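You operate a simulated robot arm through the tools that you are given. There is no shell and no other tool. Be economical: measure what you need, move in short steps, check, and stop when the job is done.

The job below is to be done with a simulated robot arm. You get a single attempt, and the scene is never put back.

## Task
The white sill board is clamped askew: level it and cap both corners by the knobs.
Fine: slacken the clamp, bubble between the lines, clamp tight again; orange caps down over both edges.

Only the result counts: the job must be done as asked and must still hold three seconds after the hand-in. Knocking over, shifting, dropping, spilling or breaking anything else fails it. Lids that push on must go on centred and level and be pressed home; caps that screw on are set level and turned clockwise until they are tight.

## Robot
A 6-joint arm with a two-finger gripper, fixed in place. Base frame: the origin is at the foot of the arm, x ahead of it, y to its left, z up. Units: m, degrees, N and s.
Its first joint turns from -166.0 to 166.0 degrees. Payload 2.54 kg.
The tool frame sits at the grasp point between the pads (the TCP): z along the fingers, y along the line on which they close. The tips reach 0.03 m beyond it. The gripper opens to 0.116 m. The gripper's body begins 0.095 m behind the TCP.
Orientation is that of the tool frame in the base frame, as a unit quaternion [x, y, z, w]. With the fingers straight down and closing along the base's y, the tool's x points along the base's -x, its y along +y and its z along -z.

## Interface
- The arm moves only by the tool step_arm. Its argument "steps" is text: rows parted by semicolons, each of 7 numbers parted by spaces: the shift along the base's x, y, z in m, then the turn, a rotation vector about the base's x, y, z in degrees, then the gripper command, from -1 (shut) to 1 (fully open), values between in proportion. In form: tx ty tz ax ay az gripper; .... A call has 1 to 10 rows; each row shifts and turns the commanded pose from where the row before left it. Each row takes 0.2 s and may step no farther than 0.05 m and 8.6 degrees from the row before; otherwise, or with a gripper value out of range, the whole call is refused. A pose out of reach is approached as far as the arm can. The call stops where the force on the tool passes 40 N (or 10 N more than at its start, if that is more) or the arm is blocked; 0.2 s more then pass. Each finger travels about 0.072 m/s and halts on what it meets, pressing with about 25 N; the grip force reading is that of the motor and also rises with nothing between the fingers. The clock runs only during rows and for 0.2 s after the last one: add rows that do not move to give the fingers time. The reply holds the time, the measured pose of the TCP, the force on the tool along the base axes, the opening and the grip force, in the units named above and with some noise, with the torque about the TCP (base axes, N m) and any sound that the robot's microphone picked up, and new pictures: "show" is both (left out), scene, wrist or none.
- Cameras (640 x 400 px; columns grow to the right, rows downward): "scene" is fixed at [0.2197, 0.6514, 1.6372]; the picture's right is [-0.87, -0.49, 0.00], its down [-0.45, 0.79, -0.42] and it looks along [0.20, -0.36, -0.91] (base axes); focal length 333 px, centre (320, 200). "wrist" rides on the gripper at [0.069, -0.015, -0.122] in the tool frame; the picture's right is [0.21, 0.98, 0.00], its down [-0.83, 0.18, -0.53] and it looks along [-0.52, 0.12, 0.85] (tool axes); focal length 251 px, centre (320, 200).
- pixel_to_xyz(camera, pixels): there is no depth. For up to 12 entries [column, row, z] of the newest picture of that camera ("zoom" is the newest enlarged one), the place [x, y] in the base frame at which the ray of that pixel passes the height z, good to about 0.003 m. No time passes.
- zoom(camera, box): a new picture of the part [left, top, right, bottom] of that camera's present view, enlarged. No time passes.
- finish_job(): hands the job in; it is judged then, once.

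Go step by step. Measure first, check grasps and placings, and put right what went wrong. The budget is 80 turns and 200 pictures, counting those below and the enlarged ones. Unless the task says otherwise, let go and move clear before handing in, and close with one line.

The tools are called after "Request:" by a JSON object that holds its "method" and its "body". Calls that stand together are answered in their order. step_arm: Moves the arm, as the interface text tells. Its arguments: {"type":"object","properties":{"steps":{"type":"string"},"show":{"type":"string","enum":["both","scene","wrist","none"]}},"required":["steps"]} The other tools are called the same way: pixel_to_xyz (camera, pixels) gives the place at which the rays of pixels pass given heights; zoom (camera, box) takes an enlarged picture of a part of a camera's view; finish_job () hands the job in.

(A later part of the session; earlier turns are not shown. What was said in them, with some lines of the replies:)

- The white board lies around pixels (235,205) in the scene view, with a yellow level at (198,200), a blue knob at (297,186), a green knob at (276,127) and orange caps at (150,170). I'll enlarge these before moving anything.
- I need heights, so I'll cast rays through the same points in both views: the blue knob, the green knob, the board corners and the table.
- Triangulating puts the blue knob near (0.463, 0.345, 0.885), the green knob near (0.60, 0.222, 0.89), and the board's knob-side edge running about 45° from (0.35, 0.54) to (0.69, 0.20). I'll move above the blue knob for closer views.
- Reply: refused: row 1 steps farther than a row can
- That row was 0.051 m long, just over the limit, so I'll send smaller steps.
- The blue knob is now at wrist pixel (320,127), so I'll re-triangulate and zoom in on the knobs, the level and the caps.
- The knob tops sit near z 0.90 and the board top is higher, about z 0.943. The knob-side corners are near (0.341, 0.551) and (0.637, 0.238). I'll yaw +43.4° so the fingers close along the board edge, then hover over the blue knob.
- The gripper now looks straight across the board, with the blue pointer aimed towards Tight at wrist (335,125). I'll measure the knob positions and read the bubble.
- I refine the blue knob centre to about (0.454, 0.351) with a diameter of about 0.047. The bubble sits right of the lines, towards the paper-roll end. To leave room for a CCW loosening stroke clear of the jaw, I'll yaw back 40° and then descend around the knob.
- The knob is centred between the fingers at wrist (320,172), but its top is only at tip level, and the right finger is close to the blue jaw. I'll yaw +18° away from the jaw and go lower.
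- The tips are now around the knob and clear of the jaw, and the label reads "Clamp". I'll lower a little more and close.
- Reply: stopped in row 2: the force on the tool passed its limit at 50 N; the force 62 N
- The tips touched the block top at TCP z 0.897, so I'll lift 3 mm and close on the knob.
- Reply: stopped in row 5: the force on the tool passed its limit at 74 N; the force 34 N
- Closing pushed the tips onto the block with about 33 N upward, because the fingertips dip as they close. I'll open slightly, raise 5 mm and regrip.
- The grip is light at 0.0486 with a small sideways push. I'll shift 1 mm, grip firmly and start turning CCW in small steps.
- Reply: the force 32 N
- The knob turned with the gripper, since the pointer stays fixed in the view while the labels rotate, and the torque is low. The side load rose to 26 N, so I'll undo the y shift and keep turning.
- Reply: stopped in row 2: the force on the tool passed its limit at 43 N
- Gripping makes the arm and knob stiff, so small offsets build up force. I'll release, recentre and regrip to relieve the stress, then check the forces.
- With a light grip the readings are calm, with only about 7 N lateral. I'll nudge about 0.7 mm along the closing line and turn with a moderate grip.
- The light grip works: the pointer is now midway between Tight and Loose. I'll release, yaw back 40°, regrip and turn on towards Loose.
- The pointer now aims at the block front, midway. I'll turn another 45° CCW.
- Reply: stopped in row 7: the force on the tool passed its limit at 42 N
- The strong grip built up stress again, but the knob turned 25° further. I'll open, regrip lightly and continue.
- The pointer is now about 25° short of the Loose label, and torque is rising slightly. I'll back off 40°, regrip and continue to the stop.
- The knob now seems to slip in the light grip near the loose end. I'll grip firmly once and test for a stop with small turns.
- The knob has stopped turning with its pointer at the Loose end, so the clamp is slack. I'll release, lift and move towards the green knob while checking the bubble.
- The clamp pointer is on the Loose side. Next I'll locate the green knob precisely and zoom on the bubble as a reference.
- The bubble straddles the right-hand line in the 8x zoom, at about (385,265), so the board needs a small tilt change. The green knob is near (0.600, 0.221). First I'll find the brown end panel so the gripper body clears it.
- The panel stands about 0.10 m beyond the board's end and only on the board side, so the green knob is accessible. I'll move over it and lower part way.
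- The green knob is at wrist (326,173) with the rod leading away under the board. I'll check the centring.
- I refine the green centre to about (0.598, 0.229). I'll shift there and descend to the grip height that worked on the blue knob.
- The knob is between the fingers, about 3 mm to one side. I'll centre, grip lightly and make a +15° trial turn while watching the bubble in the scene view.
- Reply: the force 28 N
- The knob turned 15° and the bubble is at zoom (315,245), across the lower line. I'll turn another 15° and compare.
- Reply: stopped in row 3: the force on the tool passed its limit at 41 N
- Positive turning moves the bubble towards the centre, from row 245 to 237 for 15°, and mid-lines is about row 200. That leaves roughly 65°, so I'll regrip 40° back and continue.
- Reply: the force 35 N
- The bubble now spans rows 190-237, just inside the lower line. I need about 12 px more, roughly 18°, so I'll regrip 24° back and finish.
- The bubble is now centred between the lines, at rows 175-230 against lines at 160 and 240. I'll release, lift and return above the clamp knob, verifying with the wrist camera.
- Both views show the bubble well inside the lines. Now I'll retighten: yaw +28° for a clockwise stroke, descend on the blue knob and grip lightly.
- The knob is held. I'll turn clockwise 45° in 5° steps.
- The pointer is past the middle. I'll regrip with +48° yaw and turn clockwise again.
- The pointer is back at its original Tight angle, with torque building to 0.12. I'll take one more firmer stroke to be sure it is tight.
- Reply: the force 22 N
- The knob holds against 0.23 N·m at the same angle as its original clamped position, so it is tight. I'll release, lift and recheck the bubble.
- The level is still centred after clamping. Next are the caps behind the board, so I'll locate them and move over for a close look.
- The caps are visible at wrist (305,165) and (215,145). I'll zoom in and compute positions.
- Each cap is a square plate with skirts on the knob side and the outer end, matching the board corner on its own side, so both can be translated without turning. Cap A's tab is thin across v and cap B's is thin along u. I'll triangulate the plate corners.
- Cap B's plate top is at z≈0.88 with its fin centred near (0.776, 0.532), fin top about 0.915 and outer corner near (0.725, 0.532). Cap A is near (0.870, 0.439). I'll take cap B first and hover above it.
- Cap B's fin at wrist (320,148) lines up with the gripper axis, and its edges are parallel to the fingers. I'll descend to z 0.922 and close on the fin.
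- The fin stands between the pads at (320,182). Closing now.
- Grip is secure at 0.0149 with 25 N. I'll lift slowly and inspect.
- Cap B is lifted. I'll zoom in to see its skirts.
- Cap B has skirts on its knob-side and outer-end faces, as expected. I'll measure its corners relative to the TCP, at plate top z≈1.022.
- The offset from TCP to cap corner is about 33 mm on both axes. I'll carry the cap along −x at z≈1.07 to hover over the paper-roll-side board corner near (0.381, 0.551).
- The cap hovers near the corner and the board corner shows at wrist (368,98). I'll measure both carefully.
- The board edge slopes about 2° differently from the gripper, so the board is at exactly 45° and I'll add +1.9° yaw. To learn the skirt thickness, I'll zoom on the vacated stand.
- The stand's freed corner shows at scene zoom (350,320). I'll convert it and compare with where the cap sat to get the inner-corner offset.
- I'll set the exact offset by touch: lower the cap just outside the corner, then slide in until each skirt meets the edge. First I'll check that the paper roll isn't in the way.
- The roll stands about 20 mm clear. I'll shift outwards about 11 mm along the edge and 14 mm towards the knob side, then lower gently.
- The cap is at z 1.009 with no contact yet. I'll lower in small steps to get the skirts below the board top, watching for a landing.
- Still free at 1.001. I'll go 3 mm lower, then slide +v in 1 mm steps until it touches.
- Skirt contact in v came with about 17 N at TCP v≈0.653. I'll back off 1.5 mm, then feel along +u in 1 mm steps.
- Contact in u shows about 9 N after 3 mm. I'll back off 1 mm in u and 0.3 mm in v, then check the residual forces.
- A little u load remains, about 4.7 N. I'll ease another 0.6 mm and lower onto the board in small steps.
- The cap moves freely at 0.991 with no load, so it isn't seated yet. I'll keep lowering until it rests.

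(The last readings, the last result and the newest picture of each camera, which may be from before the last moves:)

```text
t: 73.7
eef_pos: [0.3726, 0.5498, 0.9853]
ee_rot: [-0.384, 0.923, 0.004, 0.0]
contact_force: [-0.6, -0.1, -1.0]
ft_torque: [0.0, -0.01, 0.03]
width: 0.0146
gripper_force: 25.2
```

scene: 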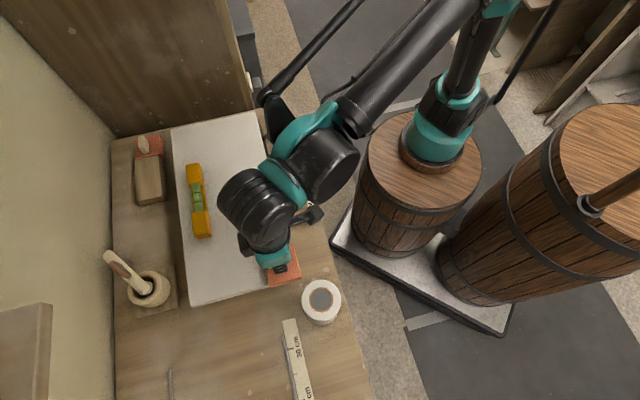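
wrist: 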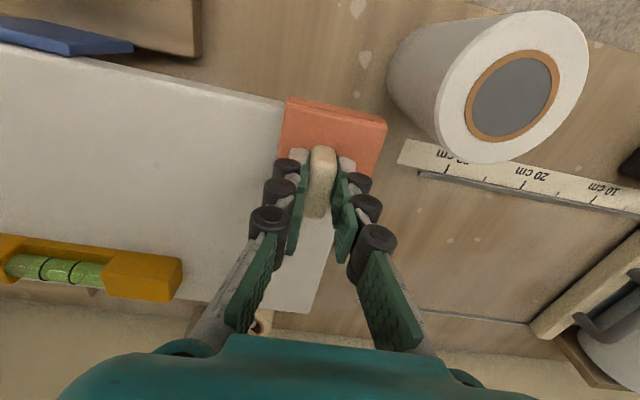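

Still free at 0.985. Continuing down in 1 mm steps.

Request:
{"method": "step_arm", "body": {"steps": "0 0 -0.001 0 0 0 -0.9; 0 0 -0.001 0 0 0 -0.9; 0 0 -0.001 0 0 0 -0.9; 0 0 -0.001 0 0 0 -0.9; 0 0 -0.001 0 0 0 -0.9; 0 0 0 0 0 0 -0.9", "show": "wrist"}}

Request:
{"method": "zoom", "body": {"camera": "scene", "box": [255, 240, 325, 310]}}

Request:
{"method": "zoom", "body": {"camera": "wrist", "box": [250, 50, 430, 170]}}

```text
t: 75.1
eef_pos: [0.3725, 0.5491, 0.9805]
ee_rot: [-0.383, 0.924, 0.006, 0.0]
contact_force: [2.3, 4.6, 23.1]
ft_torque: [0.06, -0.14, 0.03]
width: 0.0149
gripper_force: 25.0
```

wrist: 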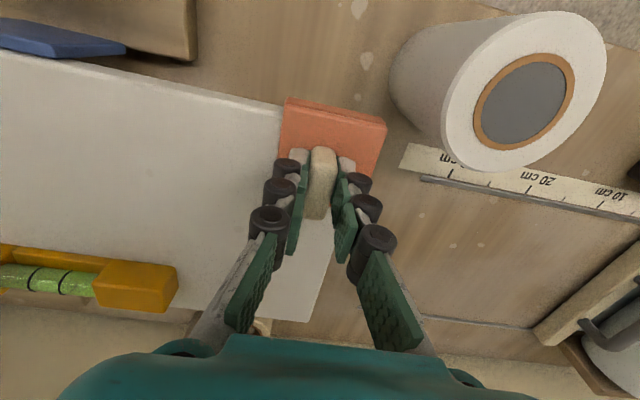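

```text
5.71 times, centred on (290, 275) of scene
```

zoom: 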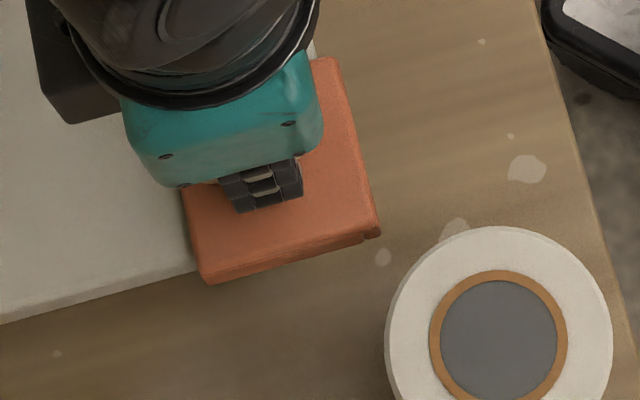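

```text
3.33 times, centred on (340, 110) of wrist
```

zoom: 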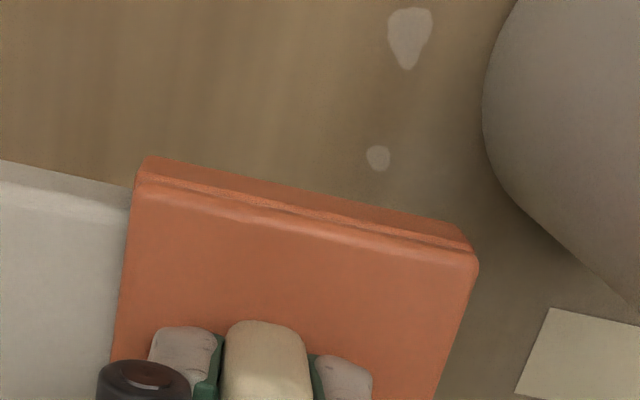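

It seated at z 0.9805 with 23 N and almost no torque, so the plate is flat on the board. I'll press slightly more, then release and lift.

Request:
{"method": "step_arm", "body": {"steps": "0 0 -0.0004 0 0 0 -0.9; 0 0 0 0 0 0 -0.9", "show": "none"}}

Request:
{"method": "step_arm", "body": {"steps": "0 0 0.001 0 0 0 -0.8; 0 0 0 0 0 0 -0.6; 0 0 0 0 0 0 -0.5; 0 0 0 0 0 0 -0.5; 0 0 0.02 0 0 0 -0.5; 0 0 0.03 0 0 0 -0.5; 0 0 0.04 0 0 0 -0.5"}}

Request:
{"method": "zoom", "body": {"camera": "wrist", "box": [220, 40, 420, 240]}}

Request:
{"method": "zoom", "body": {"camera": "scene", "box": [255, 240, 325, 310]}}

```text
t: 75.7
eef_pos: [0.3722, 0.5479, 0.9789]
ee_rot: [-0.383, 0.924, 0.005, -0.001]
contact_force: [-1.8, 1.1, 21.8]
ft_torque: [-0.01, -0.03, -0.01]
width: 0.015
gripper_force: 24.5
```

```text
t: 77.3
eef_pos: [0.3726, 0.551, 1.0687]
ee_rot: [-0.384, 0.923, 0.005, 0.0]
contact_force: [0.2, 0.1, 0.0]
ft_torque: [-0.05, 0.05, 0.02]
width: 0.029
gripper_force: 0.1
```

scene: 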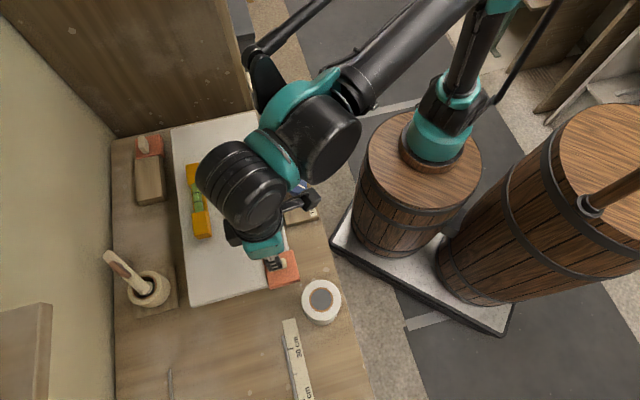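
wrist: 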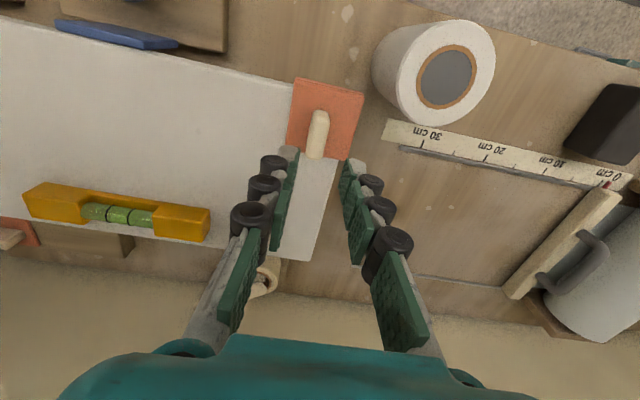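

```text
2.00 times, centred on (320, 140) of wrist
```

zoom: 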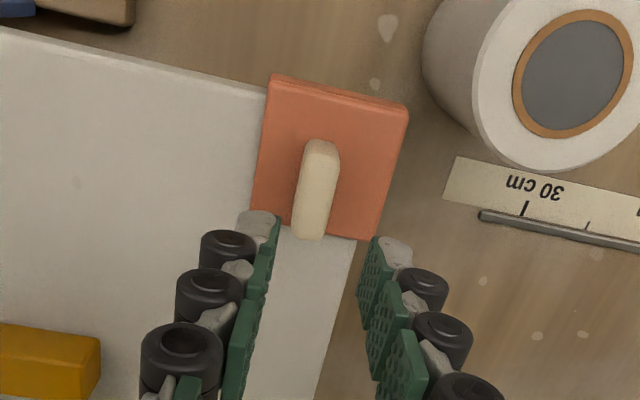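

```text
5.71 times, centred on (290, 275) of scene
```

zoom: 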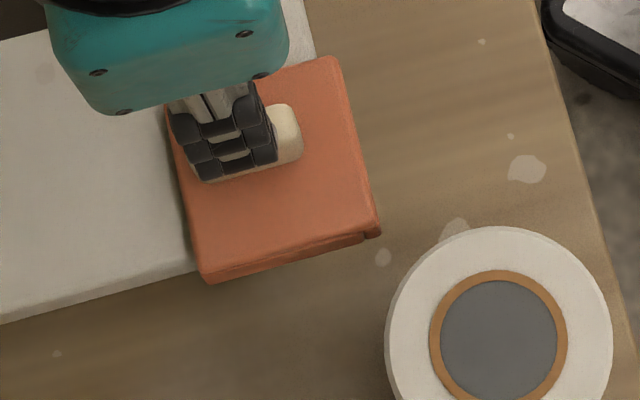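

Cap B is seated over both edges. For cap A I'll yaw −90° so the fingers close across its fin with the camera on the side away from the panel, moving towards (0.83, 0.45).

Request:
{"method": "step_arm", "body": {"steps": "0.02 0 0.035 0 0 -8.2 -0.4; 0.047 -0.010 0 0 0 -8.2 -0.4; 0.047 -0.010 0 0 0 -8.2 -0.4; 0.047 -0.010 0 0 0 -8.2 -0.4; 0.047 -0.010 0 0 0 -8.2 -0.4; 0.047 -0.010 0 0 0 -8.2 -0.4; 0.047 -0.010 0 0 0 -8.2 -0.4; 0.047 -0.010 0 0 0 -8.2 -0.4; 0.047 -0.01 0 0 0 -8.2 -0.3; 0.047 -0.01 0 0 0 -8.2 -0.2"}}

```text
t: 79.5
eef_pos: [0.8146, 0.4601, 1.1058]
ee_rot: [0.317, 0.949, 0.004, 0.004]
contact_force: [-1.2, -0.6, 0.6]
ft_torque: [-0.01, -0.08, 0.01]
width: 0.0465
gripper_force: 0.0
```

scene: 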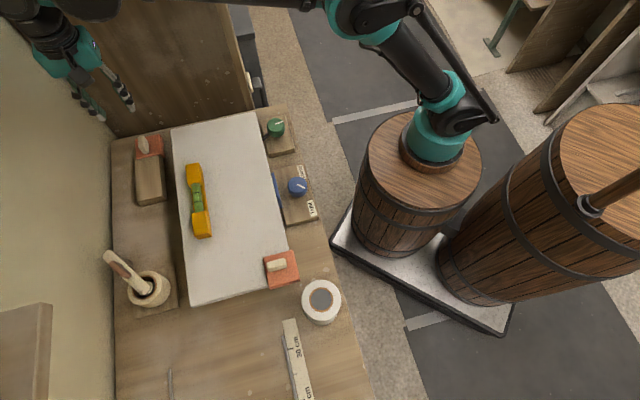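
wrist: 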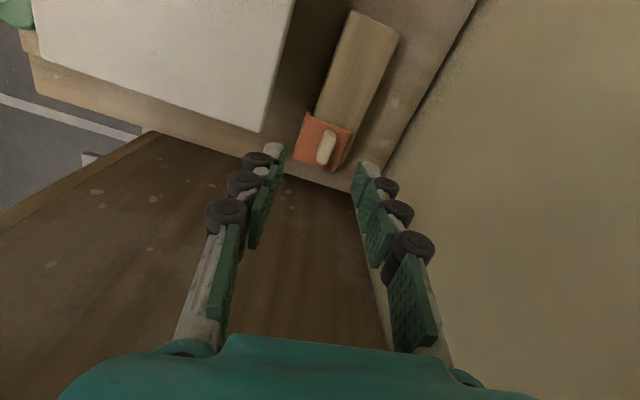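

Cap A and its fin are visible at wrist (325,147). I'll compute the position, finish the yaw and line up.

Request:
{"method": "pixel_to_xyz", "body": {"camera": "wrist", "pixels": [[326, 145, 0.91], [326, 145, 0.9], [320, 162, 0.915], [331, 131, 0.915], [309, 112, 0.88], [351, 130, 0.88], [295, 157, 0.88], [335, 171, 0.88]]}}

Request:
{"method": "zoom", "body": {"camera": "wrist", "box": [270, 90, 370, 190]}}

Request:
{"method": "zoom", "body": {"camera": "scene", "box": [180, 175, 216, 219]}}

```text
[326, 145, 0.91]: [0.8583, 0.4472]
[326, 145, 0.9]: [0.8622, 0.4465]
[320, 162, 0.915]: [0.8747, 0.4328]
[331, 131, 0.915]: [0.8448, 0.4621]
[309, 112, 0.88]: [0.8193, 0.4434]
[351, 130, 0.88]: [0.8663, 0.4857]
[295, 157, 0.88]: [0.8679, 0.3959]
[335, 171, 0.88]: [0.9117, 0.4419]
```

```text
4.00 times, centred on (320, 140) of wrist
```

zoom: 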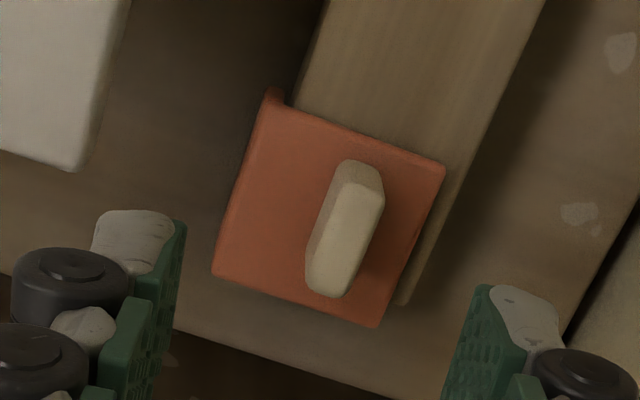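

```text
9.09 times, centred on (198, 197) of scene
```

zoom: 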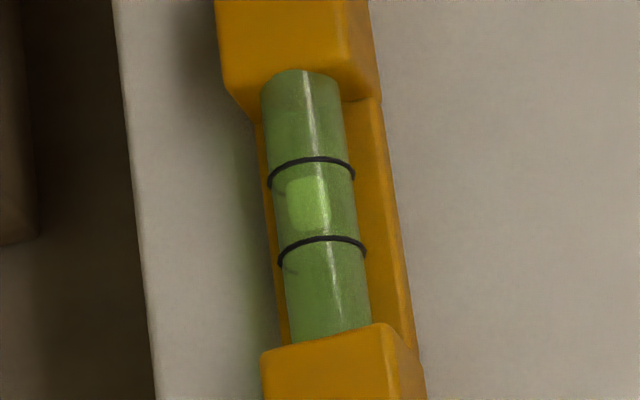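

The bubble is still centred. Cap A's fin is near (0.862, 0.446), so I'll finish the yaw to −45° and hover closer.

Request:
{"method": "step_arm", "body": {"steps": "0.0242 -0.0075 0 0 0 -4 -0.2; 0.0242 -0.0075 0 0 0 -4 -0.2; 0 0 -0.04 0 0 0 -0.2; 0 0 -0.04 0 0 0 -0.2; 0 0 -0.04 0 0 0 -0.2; 0 0 0 0 0 0 -0.2"}}

Request:
{"method": "zoom", "body": {"camera": "wrist", "box": [240, 70, 400, 230]}}

```text
t: 80.9
eef_pos: [0.8646, 0.4454, 0.9858]
ee_rot: [0.382, 0.924, 0.004, 0.003]
contact_force: [-0.5, -0.5, 0.8]
ft_torque: [-0.01, 0.01, -0.01]
width: 0.0464
gripper_force: 0.1
```

scene: 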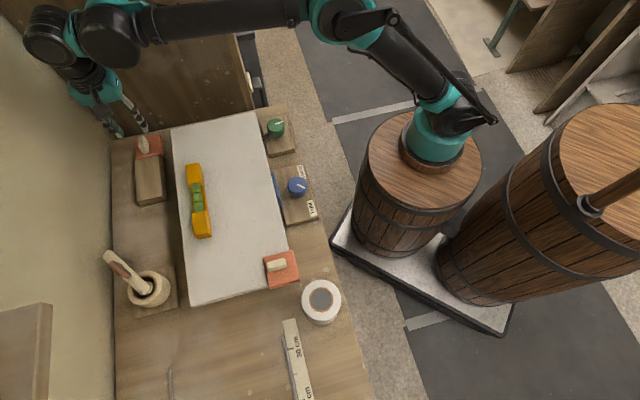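
wrist: 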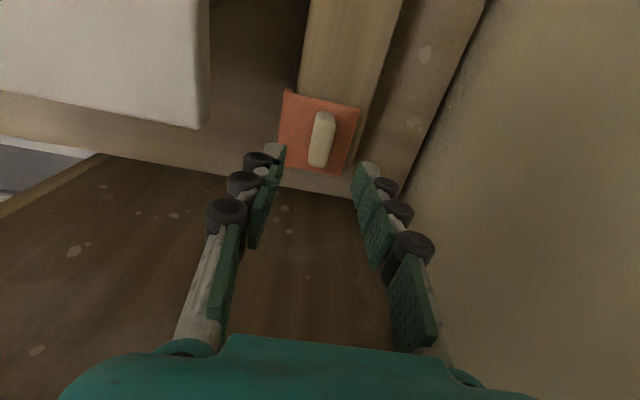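

```text
2.50 times, centred on (320, 150) of wrist
```

zoom: 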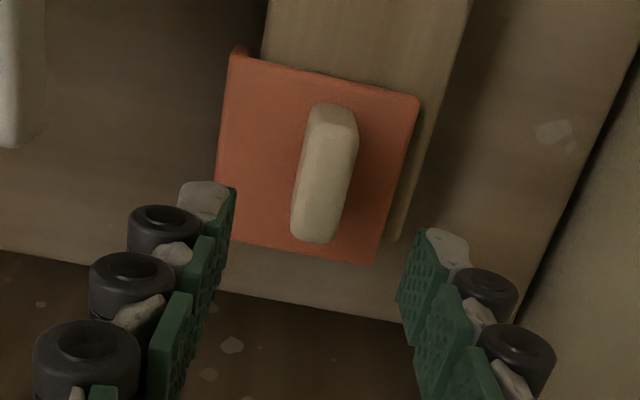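

Compared with cap B's hover, the fin sits about 8 px too far up-image, so I'll shift 7 mm towards −u, 1 mm in v and yaw −1.5°, then descend.

Request:
{"method": "step_arm", "body": {"steps": "-0.004 0.006 0 0 0 -1.5 -0.2; 0 0 -0.025 0 0 0 -0.25; 0 0 -0.02 0 0 0 -0.25; 0 0 -0.012 0 0 0 -0.25; 0 0 -0.005 0 0 0 -0.25; 0 0 0 0 0 0 -0.25", "show": "wrist"}}

```text
t: 82.3
eef_pos: [0.8597, 0.4511, 0.9237]
ee_rot: [0.393, 0.919, 0.003, 0.003]
contact_force: [0.0, -0.3, 0.3]
ft_torque: [0.01, -0.04, -0.02]
width: 0.0436
gripper_force: 0.1
```

wrist: 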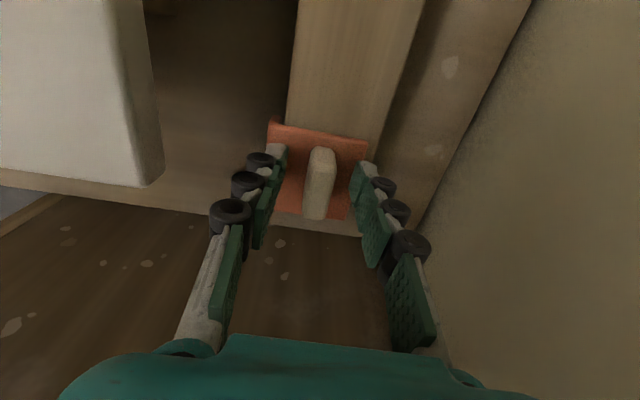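

The fin sits exactly as cap B's did, centred at (320,183). Closing, then lifting gently.

Request:
{"method": "step_arm", "body": {"steps": "0 0 0 0 0 0 -0.5; 0 0 0 0 0 0 -0.7; 0 0 0 0 0 0 -0.85; 0 0 0 0 0 0 -0.9; 0 0 0 0 0 0 -0.9", "show": "none"}}

Request:
{"method": "step_arm", "body": {"steps": "0 0 0.005 0 0 0 -0.9; 0 0 0.008 0 0 0 -0.9; 0 0 0.015 0 0 0 -0.9; 0 0 0.03 0 0 0 -0.9; 0 0 0.035 0 0 0 -0.9; 0 0 0.035 0 0 0 -0.9; 0 0 0.015 0 0 0 -0.9"}}

```text
t: 83.5
eef_pos: [0.8602, 0.4504, 0.9232]
ee_rot: [0.394, 0.919, 0.003, 0.003]
contact_force: [-0.6, -0.6, 0.9]
ft_torque: [-0.01, 0.0, -0.01]
width: 0.015
gripper_force: 25.3
```

```text
t: 85.1
eef_pos: [0.8591, 0.4483, 1.0663]
ee_rot: [0.394, 0.919, 0.003, 0.003]
contact_force: [-0.3, -0.1, 0.2]
ft_torque: [0.01, -0.01, 0.02]
width: 0.0149
gripper_force: 24.9
```

scene: 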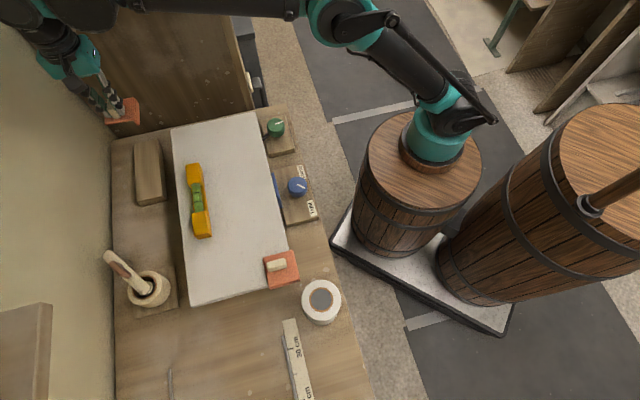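
wrist: 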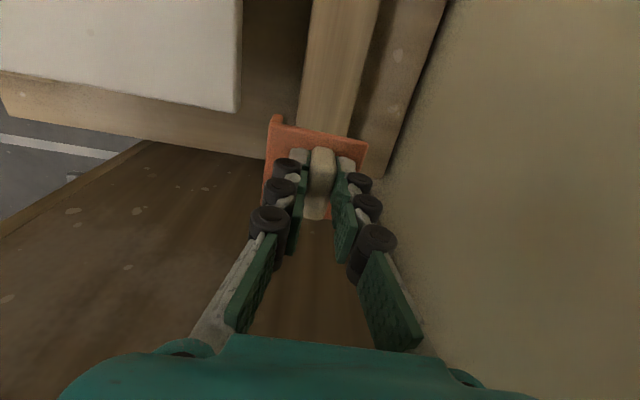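

Cap A is held. I'll carry it to hover near the green-knob corner at about (0.645, 0.275) and return the yaw to −45°.

Request:
{"method": "step_arm", "body": {"steps": "-0.0358 -0.0289 0 0 0 1.5 -0.9; -0.0358 -0.0289 0 0 0 0 -0.9; -0.0358 -0.0289 0 0 0 0 -0.9; -0.0358 -0.0289 0 0 0 0 -0.9; -0.0358 -0.0289 0 0 0 0 -0.9; -0.0355 -0.0285 0 0 0 0 -0.9; 0 0 -0.016 0 0 0 -0.9; 0 0 0 0 0 0 -0.9"}}

Request:
{"method": "zoom", "body": {"camera": "wrist", "box": [220, 60, 420, 240]}}

Request:
{"method": "zoom", "body": {"camera": "scene", "box": [210, 80, 290, 150]}}

```text
t: 86.9
eef_pos: [0.6473, 0.2766, 1.0496]
ee_rot: [0.382, 0.924, 0.003, 0.003]
contact_force: [-0.3, 0.0, -0.3]
ft_torque: [-0.01, 0.02, 0.01]
width: 0.0147
gripper_force: 24.7
```

scene: 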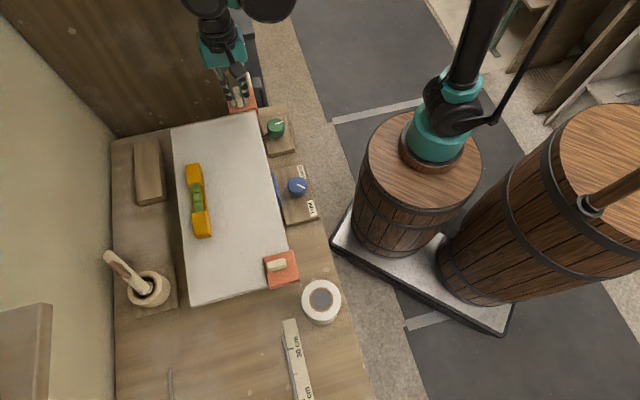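
wrist: 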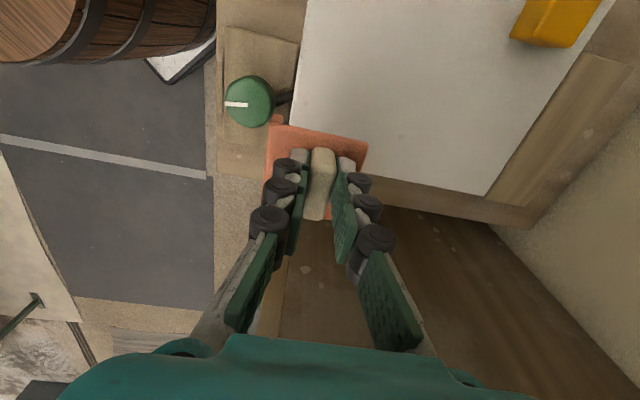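

```text
2.22 times, centred on (320, 150) of wrist
```

zoom: 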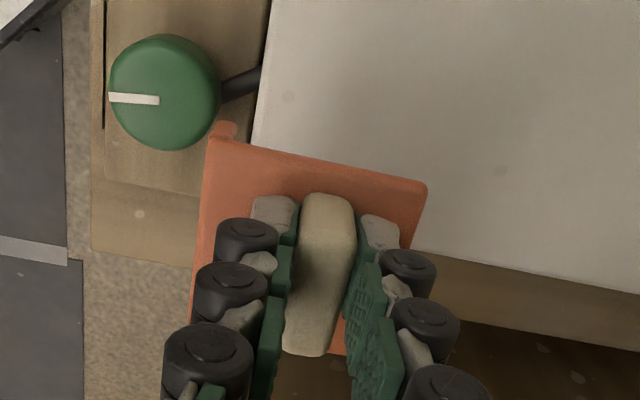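

```text
5.71 times, centred on (250, 115) of scene
```

zoom: 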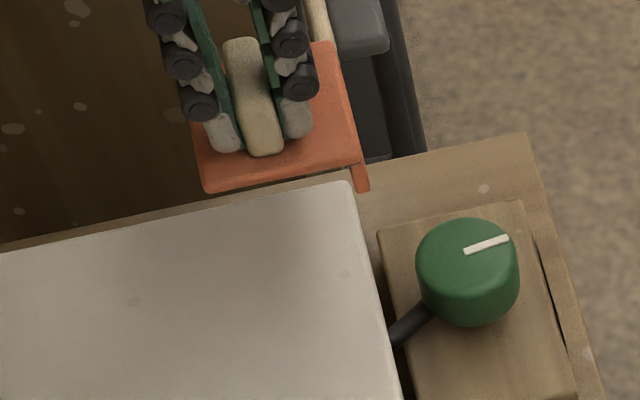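

I'll measure the board's two edges in this view at z≈0.933 and the cap's corners at plate z≈1.0065 to work out the offsets.

Request:
{"method": "pixel_to_xyz", "body": {"camera": "wrist", "pixels": [[298.4, 60, 0.933], [288.5, 125, 0.933], [367, 172.5, 0.933], [464, 189, 0.933], [487, 193, 0.933], [307, 5, 0.933], [270.5, 122, 1.0065], [367, 143.5, 1.0065]]}}

```text
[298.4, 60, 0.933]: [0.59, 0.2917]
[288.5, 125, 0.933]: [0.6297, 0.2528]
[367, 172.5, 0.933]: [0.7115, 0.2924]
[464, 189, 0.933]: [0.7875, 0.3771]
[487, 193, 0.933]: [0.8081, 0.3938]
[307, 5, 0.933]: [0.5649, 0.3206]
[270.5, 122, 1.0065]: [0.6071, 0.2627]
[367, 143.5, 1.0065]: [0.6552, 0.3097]
```

From these edges the seat should be near TCP (u,v)≈(0.255, 0.6515). I'll shift to u≈0.268, v≈0.6455, outside both edges, and lower in small steps to 0.995.

Request:
{"method": "step_arm", "body": {"steps": "-0.0012 -0.0097 0 0 0 0 -0.9; 0 0 -0.02 0 0 0 -0.9; 0 0 -0.015 0 0 0 -0.9; 0 0 -0.006 0 0 0 -0.9; 0 0 -0.003 0 0 0 -0.9; 0 0 -0.003 0 0 0 -0.9; 0 0 -0.003 0 0 0 -0.9; 0 0 -0.003 0 0 0 -0.9; 0 0 0 0 0 0 -0.9"}}

Request:
{"method": "zoom", "body": {"camera": "scene", "box": [210, 80, 290, 150]}}

```text
t: 88.9
eef_pos: [0.645, 0.2656, 0.9977]
ee_rot: [0.382, 0.924, 0.003, 0.003]
contact_force: [-0.4, 0.5, -0.8]
ft_torque: [0.04, -0.02, 0.02]
width: 0.0149
gripper_force: 25.4
```

scene: 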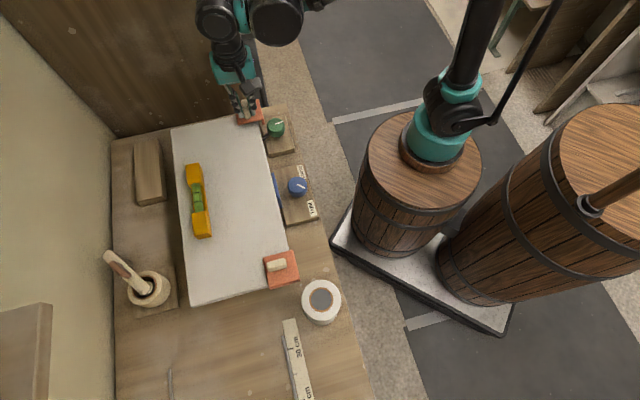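
wrist: 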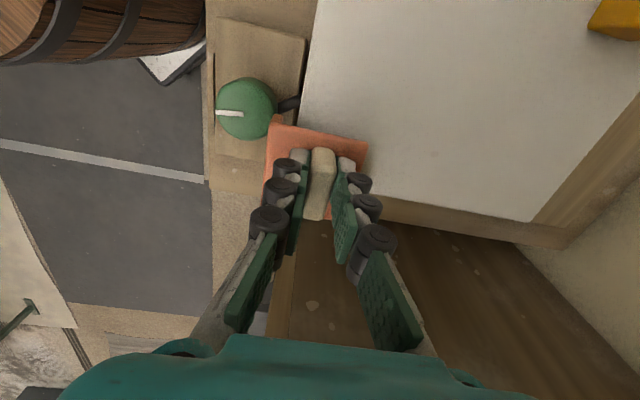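

```text
5.71 times, centred on (250, 115) of scene
```

zoom: 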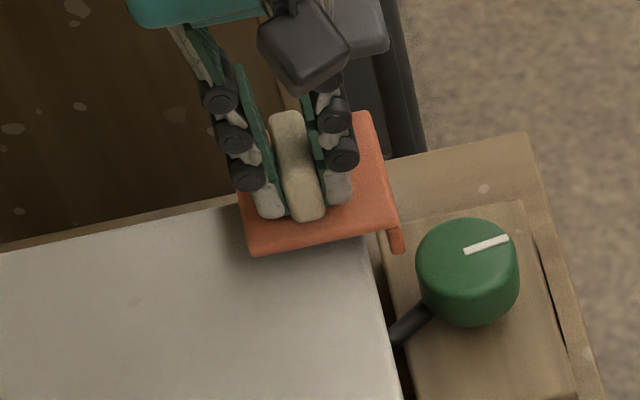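

No contact at 0.998, and the −v skirt hangs just outside the edge at zoom (395,240). I'll lower 3 mm more and slide +v in 1 mm steps.

Request:
{"method": "step_arm", "body": {"steps": "0 0 -0.0015 0 0 0 -0.9; 0 0 -0.0015 0 0 0 -0.9; 0.0007 0.0007 0 0 0 0 -0.9; 0.0007 0.0007 0 0 0 0 -0.9; 0.0007 0.0007 0 0 0 0 -0.9; 0 0 0 0 0 0 -0.9", "show": "none"}}

Request:
{"method": "step_arm", "body": {"steps": "0.0007 0.0007 0 0 0 0 -0.9; 0.0007 0.0007 0 0 0 0 -0.9; 0 0 0 0 0 0 -0.9", "show": "none"}}

```text
t: 90.3
eef_pos: [0.6482, 0.2695, 0.9939]
ee_rot: [0.382, 0.924, 0.003, 0.003]
contact_force: [0.1, -0.2, -0.4]
ft_torque: [0.0, 0.02, 0.04]
width: 0.0148
gripper_force: 24.9
```

```text
t: 91.1
eef_pos: [0.6488, 0.2713, 0.9948]
ee_rot: [0.381, 0.924, 0.003, 0.003]
contact_force: [-0.4, 0.1, -0.6]
ft_torque: [-0.03, -0.02, -0.01]
width: 0.0149
gripper_force: 24.7
```

Still free at v≈0.6505. Continuing.

Request:
{"method": "step_arm", "body": {"steps": "0.0007 0.0007 0 0 0 0 -0.9; 0.0007 0.0007 0 0 0 0 -0.9; 0 0 0 0 0 0 -0.9", "show": "none"}}

```text
t: 91.9
eef_pos: [0.6497, 0.2726, 0.995]
ee_rot: [0.382, 0.924, 0.003, 0.003]
contact_force: [-0.7, 0.4, 0.4]
ft_torque: [0.02, 0.02, -0.01]
width: 0.0151
gripper_force: 25.3
```

Request:
{"method": "step_arm", "body": {"steps": "0.0007 0.0007 0 0 0 0 -0.9; 0.0007 0.0007 0 0 0 0 -0.9; 0 0 0 0 0 0 -0.9", "show": "wrist"}}

Request:
{"method": "zoom", "body": {"camera": "scene", "box": [210, 80, 290, 150]}}

```text
t: 92.7
eef_pos: [0.651, 0.2732, 0.9952]
ee_rot: [0.382, 0.924, 0.003, 0.003]
contact_force: [-0.6, -0.1, -1.1]
ft_torque: [0.0, 0.05, -0.03]
width: 0.015
gripper_force: 25.7
```

wrist: 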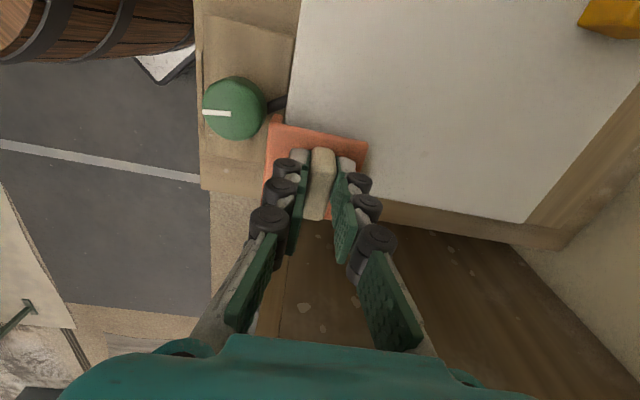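

```text
5.71 times, centred on (250, 115) of scene
```

zoom: 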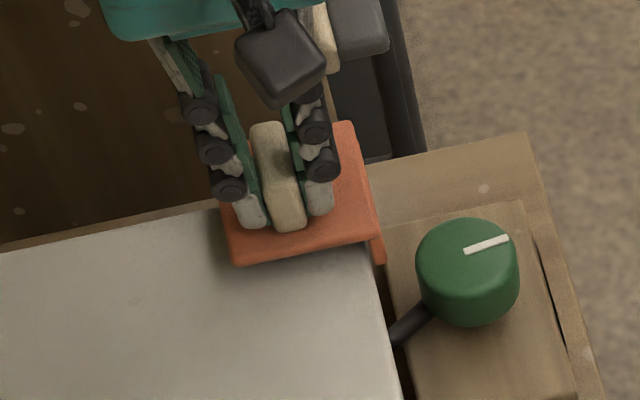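

The skirt is close to the edge but not touching. I'll take 1 mm steps.

Request:
{"method": "step_arm", "body": {"steps": "0.0007 0.0007 0 0 0 0 -0.9; 0 0 0 0 0 0 -0.9", "show": "none"}}

Request:
{"method": "step_arm", "body": {"steps": "0.0007 0.0007 0 0 0 0 -0.9; 0 0 0 0 0 0 -0.9", "show": "none"}}

```text
t: 93.3
eef_pos: [0.652, 0.2744, 0.9943]
ee_rot: [0.382, 0.924, 0.004, 0.003]
contact_force: [-0.6, -0.2, -0.3]
ft_torque: [0.02, 0.01, -0.03]
width: 0.015
gripper_force: 25.4
```

```text
t: 93.9
eef_pos: [0.6513, 0.2747, 0.9951]
ee_rot: [0.381, 0.924, 0.003, 0.003]
contact_force: [-4.3, -4.9, -1.5]
ft_torque: [-0.22, 0.22, -0.03]
width: 0.0152
gripper_force: 25.0
```

Contact in v, about 6.5 N. I'll back off 0.8 mm and slide towards −u to find the end skirt.

Request:
{"method": "step_arm", "body": {"steps": "-0.0006 -0.0006 0 0 0 0 -0.9; -0.0007 0.0007 0 0 0 0 -0.9; -0.0007 0.0007 0 0 0 0 -0.9; -0.0007 0.0007 0 0 0 0 -0.9; -0.0007 0.0007 0 0 0 0 -0.9; -0.0007 0.0007 0 0 0 0 -0.9; 0 0 0 0 0 0 -0.9", "show": "none"}}

```text
t: 95.5
eef_pos: [0.6499, 0.2789, 0.9959]
ee_rot: [0.383, 0.924, 0.004, 0.003]
contact_force: [-1.6, -2.2, -0.5]
ft_torque: [-0.06, 0.08, 0.02]
width: 0.0151
gripper_force: 25.3
5 turns are left
```

Only 5 turns remain. I'll ease v by 0.5 mm and keep sliding −u in separately reported groups to find where the end skirt touches.

Request:
{"method": "step_arm", "body": {"steps": "-0.0004 -0.0004 0 0 0 0 -0.9; -0.0007 0.0007 0 0 0 0 -0.9; -0.0007 0.0007 0 0 0 0 -0.9; 0 0 0 0 0 0 -0.9", "show": "none"}}

Request:
{"method": "step_arm", "body": {"steps": "-0.0007 0.0007 0 0 0 0 -0.9; -0.0007 0.0007 0 0 0 0 -0.9; 0 0 0 0 0 0 -0.9", "show": "none"}}

Request:
{"method": "step_arm", "body": {"steps": "-0.0007 0.0007 0 0 0 0 -0.9; 0 0 0 0 0 0 -0.9", "show": "none"}}

Request:
{"method": "step_arm", "body": {"steps": "-0.0007 0.0007 0 0 0 0 -0.9; 0 0 0 0 0 0 -0.9", "show": "wrist"}}

Request:
{"method": "zoom", "body": {"camera": "scene", "box": [210, 80, 290, 150]}}

```text
t: 96.5
eef_pos: [0.6462, 0.2797, 0.9945]
ee_rot: [0.381, 0.925, 0.003, 0.003]
contact_force: [0.2, -0.1, -0.9]
ft_torque: [0.01, -0.01, -0.02]
width: 0.015
gripper_force: 25.2
```

```text
t: 97.3
eef_pos: [0.6468, 0.2803, 0.9939]
ee_rot: [0.382, 0.924, 0.002, 0.003]
contact_force: [-0.9, 0.0, -0.6]
ft_torque: [0.02, 0.02, -0.02]
width: 0.0148
gripper_force: 24.8
```

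```text
t: 97.9
eef_pos: [0.6447, 0.2806, 0.9935]
ee_rot: [0.382, 0.924, 0.003, 0.003]
contact_force: [0.3, -0.6, -0.5]
ft_torque: [0.01, -0.01, 0.02]
width: 0.0149
gripper_force: 24.5
```

```text
t: 98.5
eef_pos: [0.6446, 0.2822, 0.9937]
ee_rot: [0.381, 0.924, 0.004, 0.003]
contact_force: [0.0, -1.0, -1.2]
ft_torque: [-0.01, 0.0, 0.02]
width: 0.0149
gripper_force: 25.3
```

wrist: 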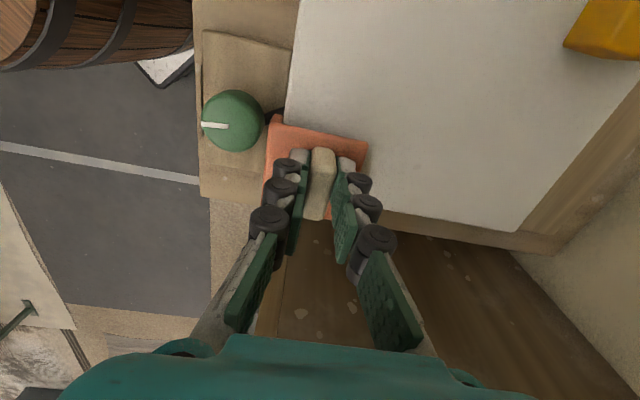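

```text
5.71 times, centred on (250, 115) of scene
4 turns are left
```

zoom: 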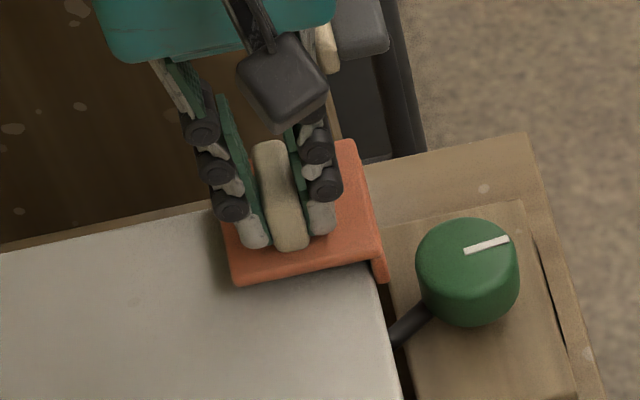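

Still free at u≈0.256. I'll take five single-millimetre slides, each with its own reading, to locate the contact.

Request:
{"method": "step_arm", "body": {"steps": "-0.0007 0.0007 0 0 0 0 -0.9; 0 0 0 0 0 0 -0.9", "show": "none"}}

Request:
{"method": "step_arm", "body": {"steps": "-0.0007 0.0007 0 0 0 0 -0.9; 0 0 0 0 0 0 -0.9", "show": "none"}}

Request:
{"method": "step_arm", "body": {"steps": "-0.0007 0.0007 0 0 0 0 -0.9; 0 0 0 0 0 0 -0.9", "show": "none"}}

Request:
{"method": "step_arm", "body": {"steps": "-0.0007 0.0007 0 0 0 0 -0.9; 0 0 0 0 0 0 -0.9", "show": "none"}}

Request:
{"method": "step_arm", "body": {"steps": "-0.0007 0.0007 0 0 0 0 -0.9; 0 0 0 0 0 0 -0.9", "show": "wrist"}}

Request:
{"method": "zoom", "body": {"camera": "scene", "box": [210, 80, 290, 150]}}

```text
t: 99.1
eef_pos: [0.6442, 0.2823, 0.9942]
ee_rot: [0.383, 0.924, 0.003, 0.004]
contact_force: [5.5, -7.4, -1.6]
ft_torque: [-0.33, -0.29, -0.05]
width: 0.015
gripper_force: 25.5
```

```text
t: 99.7
eef_pos: [0.6438, 0.2835, 0.9944]
ee_rot: [0.383, 0.924, 0.003, 0.004]
contact_force: [11.1, -13.9, -5.6]
ft_torque: [-0.64, -0.43, -0.01]
width: 0.0152
gripper_force: 24.9
```

```text
t: 100.3
eef_pos: [0.6432, 0.2835, 0.9949]
ee_rot: [0.383, 0.924, 0.003, 0.003]
contact_force: [9.0, -16.3, -2.2]
ft_torque: [-0.77, -0.43, -0.01]
width: 0.015
gripper_force: 25.2
```

```text
t: 100.9
eef_pos: [0.6423, 0.2848, 0.995]
ee_rot: [0.382, 0.924, 0.004, 0.003]
contact_force: [13.3, -12.6, -3.2]
ft_torque: [-0.62, -0.57, -0.04]
width: 0.0149
gripper_force: 25.2
```

```text
t: 101.5
eef_pos: [0.6423, 0.2855, 0.994]
ee_rot: [0.382, 0.924, 0.004, 0.004]
contact_force: [14.9, -11.0, -2.3]
ft_torque: [-0.54, -0.66, 0.04]
width: 0.015
gripper_force: 24.8
```

wrist: 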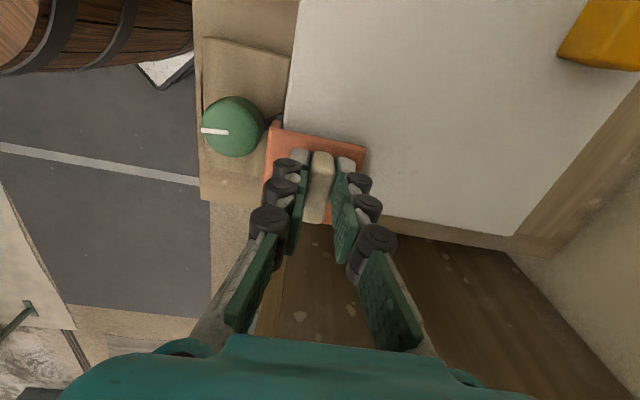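

```text
5.71 times, centred on (250, 115) of scene
3 turns are left
```

zoom: 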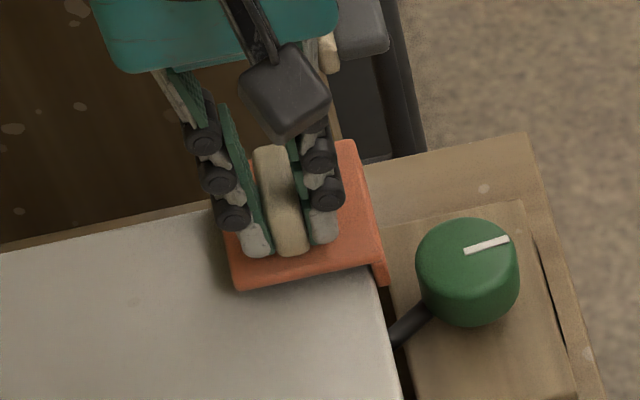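

Contact came at the first millimetre. After that the force plateaued near 18 N as the fin slid in the pads, while the board edges in the scene view stayed put. I'll back off 1.6 mm and lower the cap onto the board.

Request:
{"method": "step_arm", "body": {"steps": "0.0011 -0.0011 0 0 0 0 -0.9; 0 0 -0.003 0 0 0 -0.9; 0 0 -0.003 0 0 0 -0.9; 0 0 -0.003 0 0 0 -0.9; 0 0 -0.002 0 0 0 -0.9; 0 0 -0.001 0 0 0 -0.9; 0 0 -0.001 0 0 0 -0.9; 0 0 0 0 0 0 -0.9", "show": "none"}}

Request:
{"method": "step_arm", "body": {"steps": "0 0 -0.001 0 0 0 -0.9; 0 0 -0.0005 0 0 0 -0.9; 0 0 -0.0005 0 0 0 -0.9; 0 0 0 0 0 0 -0.9", "show": "wrist"}}

Request:
{"method": "zoom", "body": {"camera": "scene", "box": [210, 80, 290, 150]}}

Request:
{"method": "zoom", "body": {"camera": "scene", "box": [180, 175, 216, 219]}}

```text
t: 103.3
eef_pos: [0.6418, 0.2854, 0.9809]
ee_rot: [0.382, 0.924, 0.004, 0.003]
contact_force: [1.6, -0.7, 19.9]
ft_torque: [0.19, 0.24, -0.03]
width: 0.0151
gripper_force: 24.9
```

```text
t: 104.3
eef_pos: [0.642, 0.2845, 0.9792]
ee_rot: [0.382, 0.924, 0.004, 0.005]
contact_force: [0.1, 2.9, 18.2]
ft_torque: [0.27, 0.26, -0.02]
width: 0.0151
gripper_force: 24.8
```

wrist: 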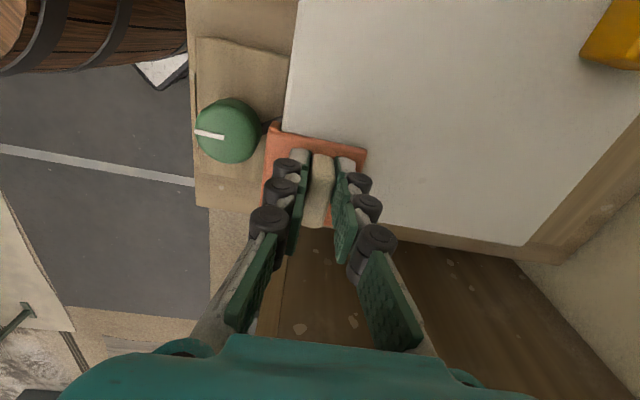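

```text
5.71 times, centred on (250, 115) of scene
```

zoom: 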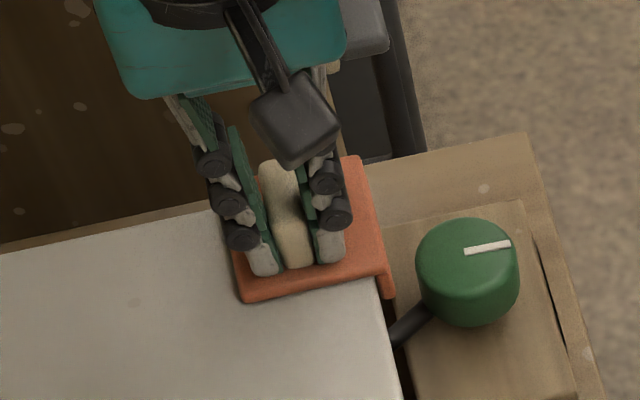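

```text
9.09 times, centred on (198, 197) of scene
2 turns are left
```

zoom: 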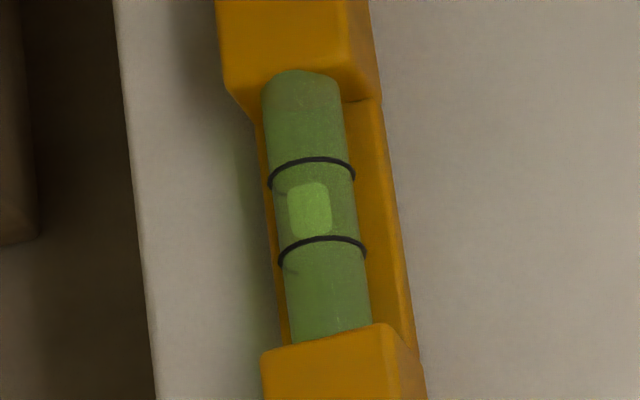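

It seated at the same height as cap B (z≈0.979, about 18-20 N up), and the bubble is still between the lines. I'll release, lift clear and take a final look.

Request:
{"method": "step_arm", "body": {"steps": "0 0 0.001 0 0 0 -0.8; 0 0 0 0 0 0 -0.6; 0 0 0 0 0 0 -0.45; 0 0 0 0 0 0 -0.45; 0 0 0.02 0 0 0 -0.45; 0 0 0.03 0 0 0 -0.45; 0 0 0.04 0 0 0 -0.45; 0 0 0.04 0 0 0 -0.45; 0 0 0 0 0 0 -0.45"}}

Request:
{"method": "zoom", "body": {"camera": "scene", "box": [210, 80, 290, 150]}}

Request:
{"method": "zoom", "body": {"camera": "scene", "box": [180, 175, 216, 219]}}

```text
t: 106.3
eef_pos: [0.6414, 0.2836, 1.1113]
ee_rot: [0.382, 0.924, 0.004, 0.003]
contact_force: [0.3, 0.4, -0.7]
ft_torque: [0.01, 0.02, 0.02]
width: 0.0319
gripper_force: 0.1
```

scene: 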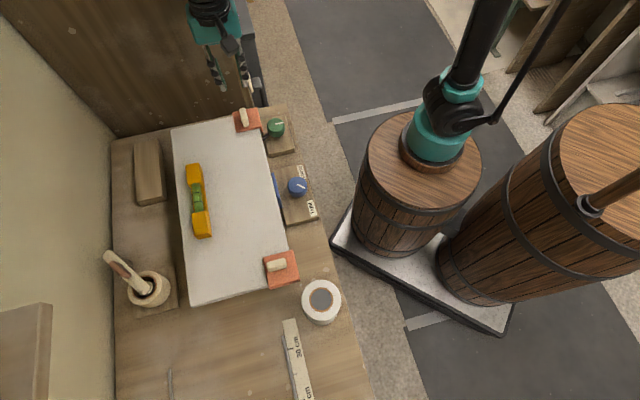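
wrist: 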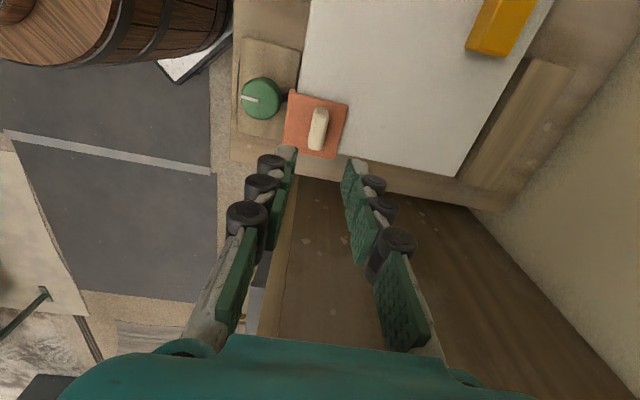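

```text
5.71 times, centred on (250, 115) of scene
```

zoom: 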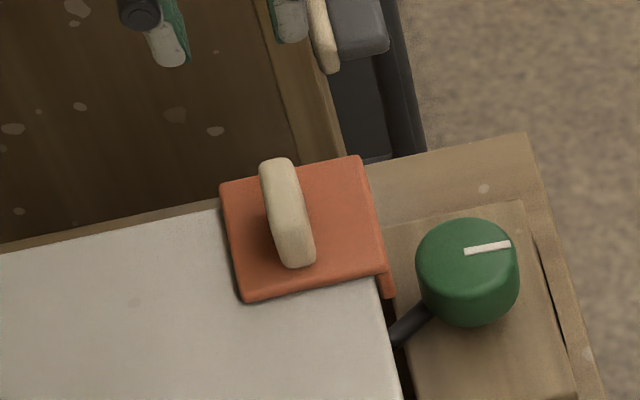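

```text
9.09 times, centred on (198, 197) of scene
1 turns are left
```

zoom: 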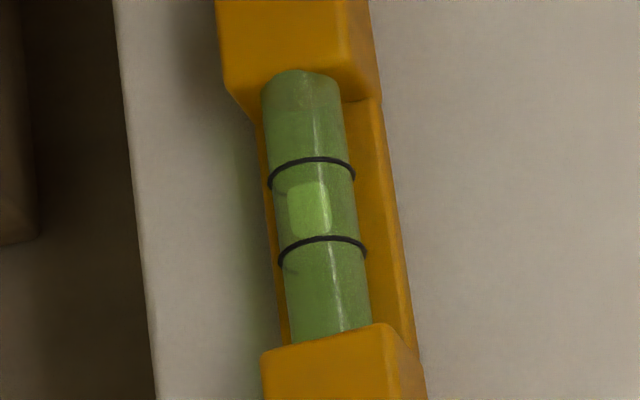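

Both caps sit over their corners, the clamp is tight, the bubble rests between the lines (rows 182-235 against 160 and 240), and the gripper is clear, so I'm handing in.

Request:
{"method": "finish_job", "body": {}}

```text
The job is handed in.
```

I handed the job in on the last turn. The board is levelled with the bubble between the lines, though slightly nearer the lower line than when I set it. The clamp is back at its original tight mark, and both orange caps are over the two corners by the knobs, each pressed down with about 20 N.
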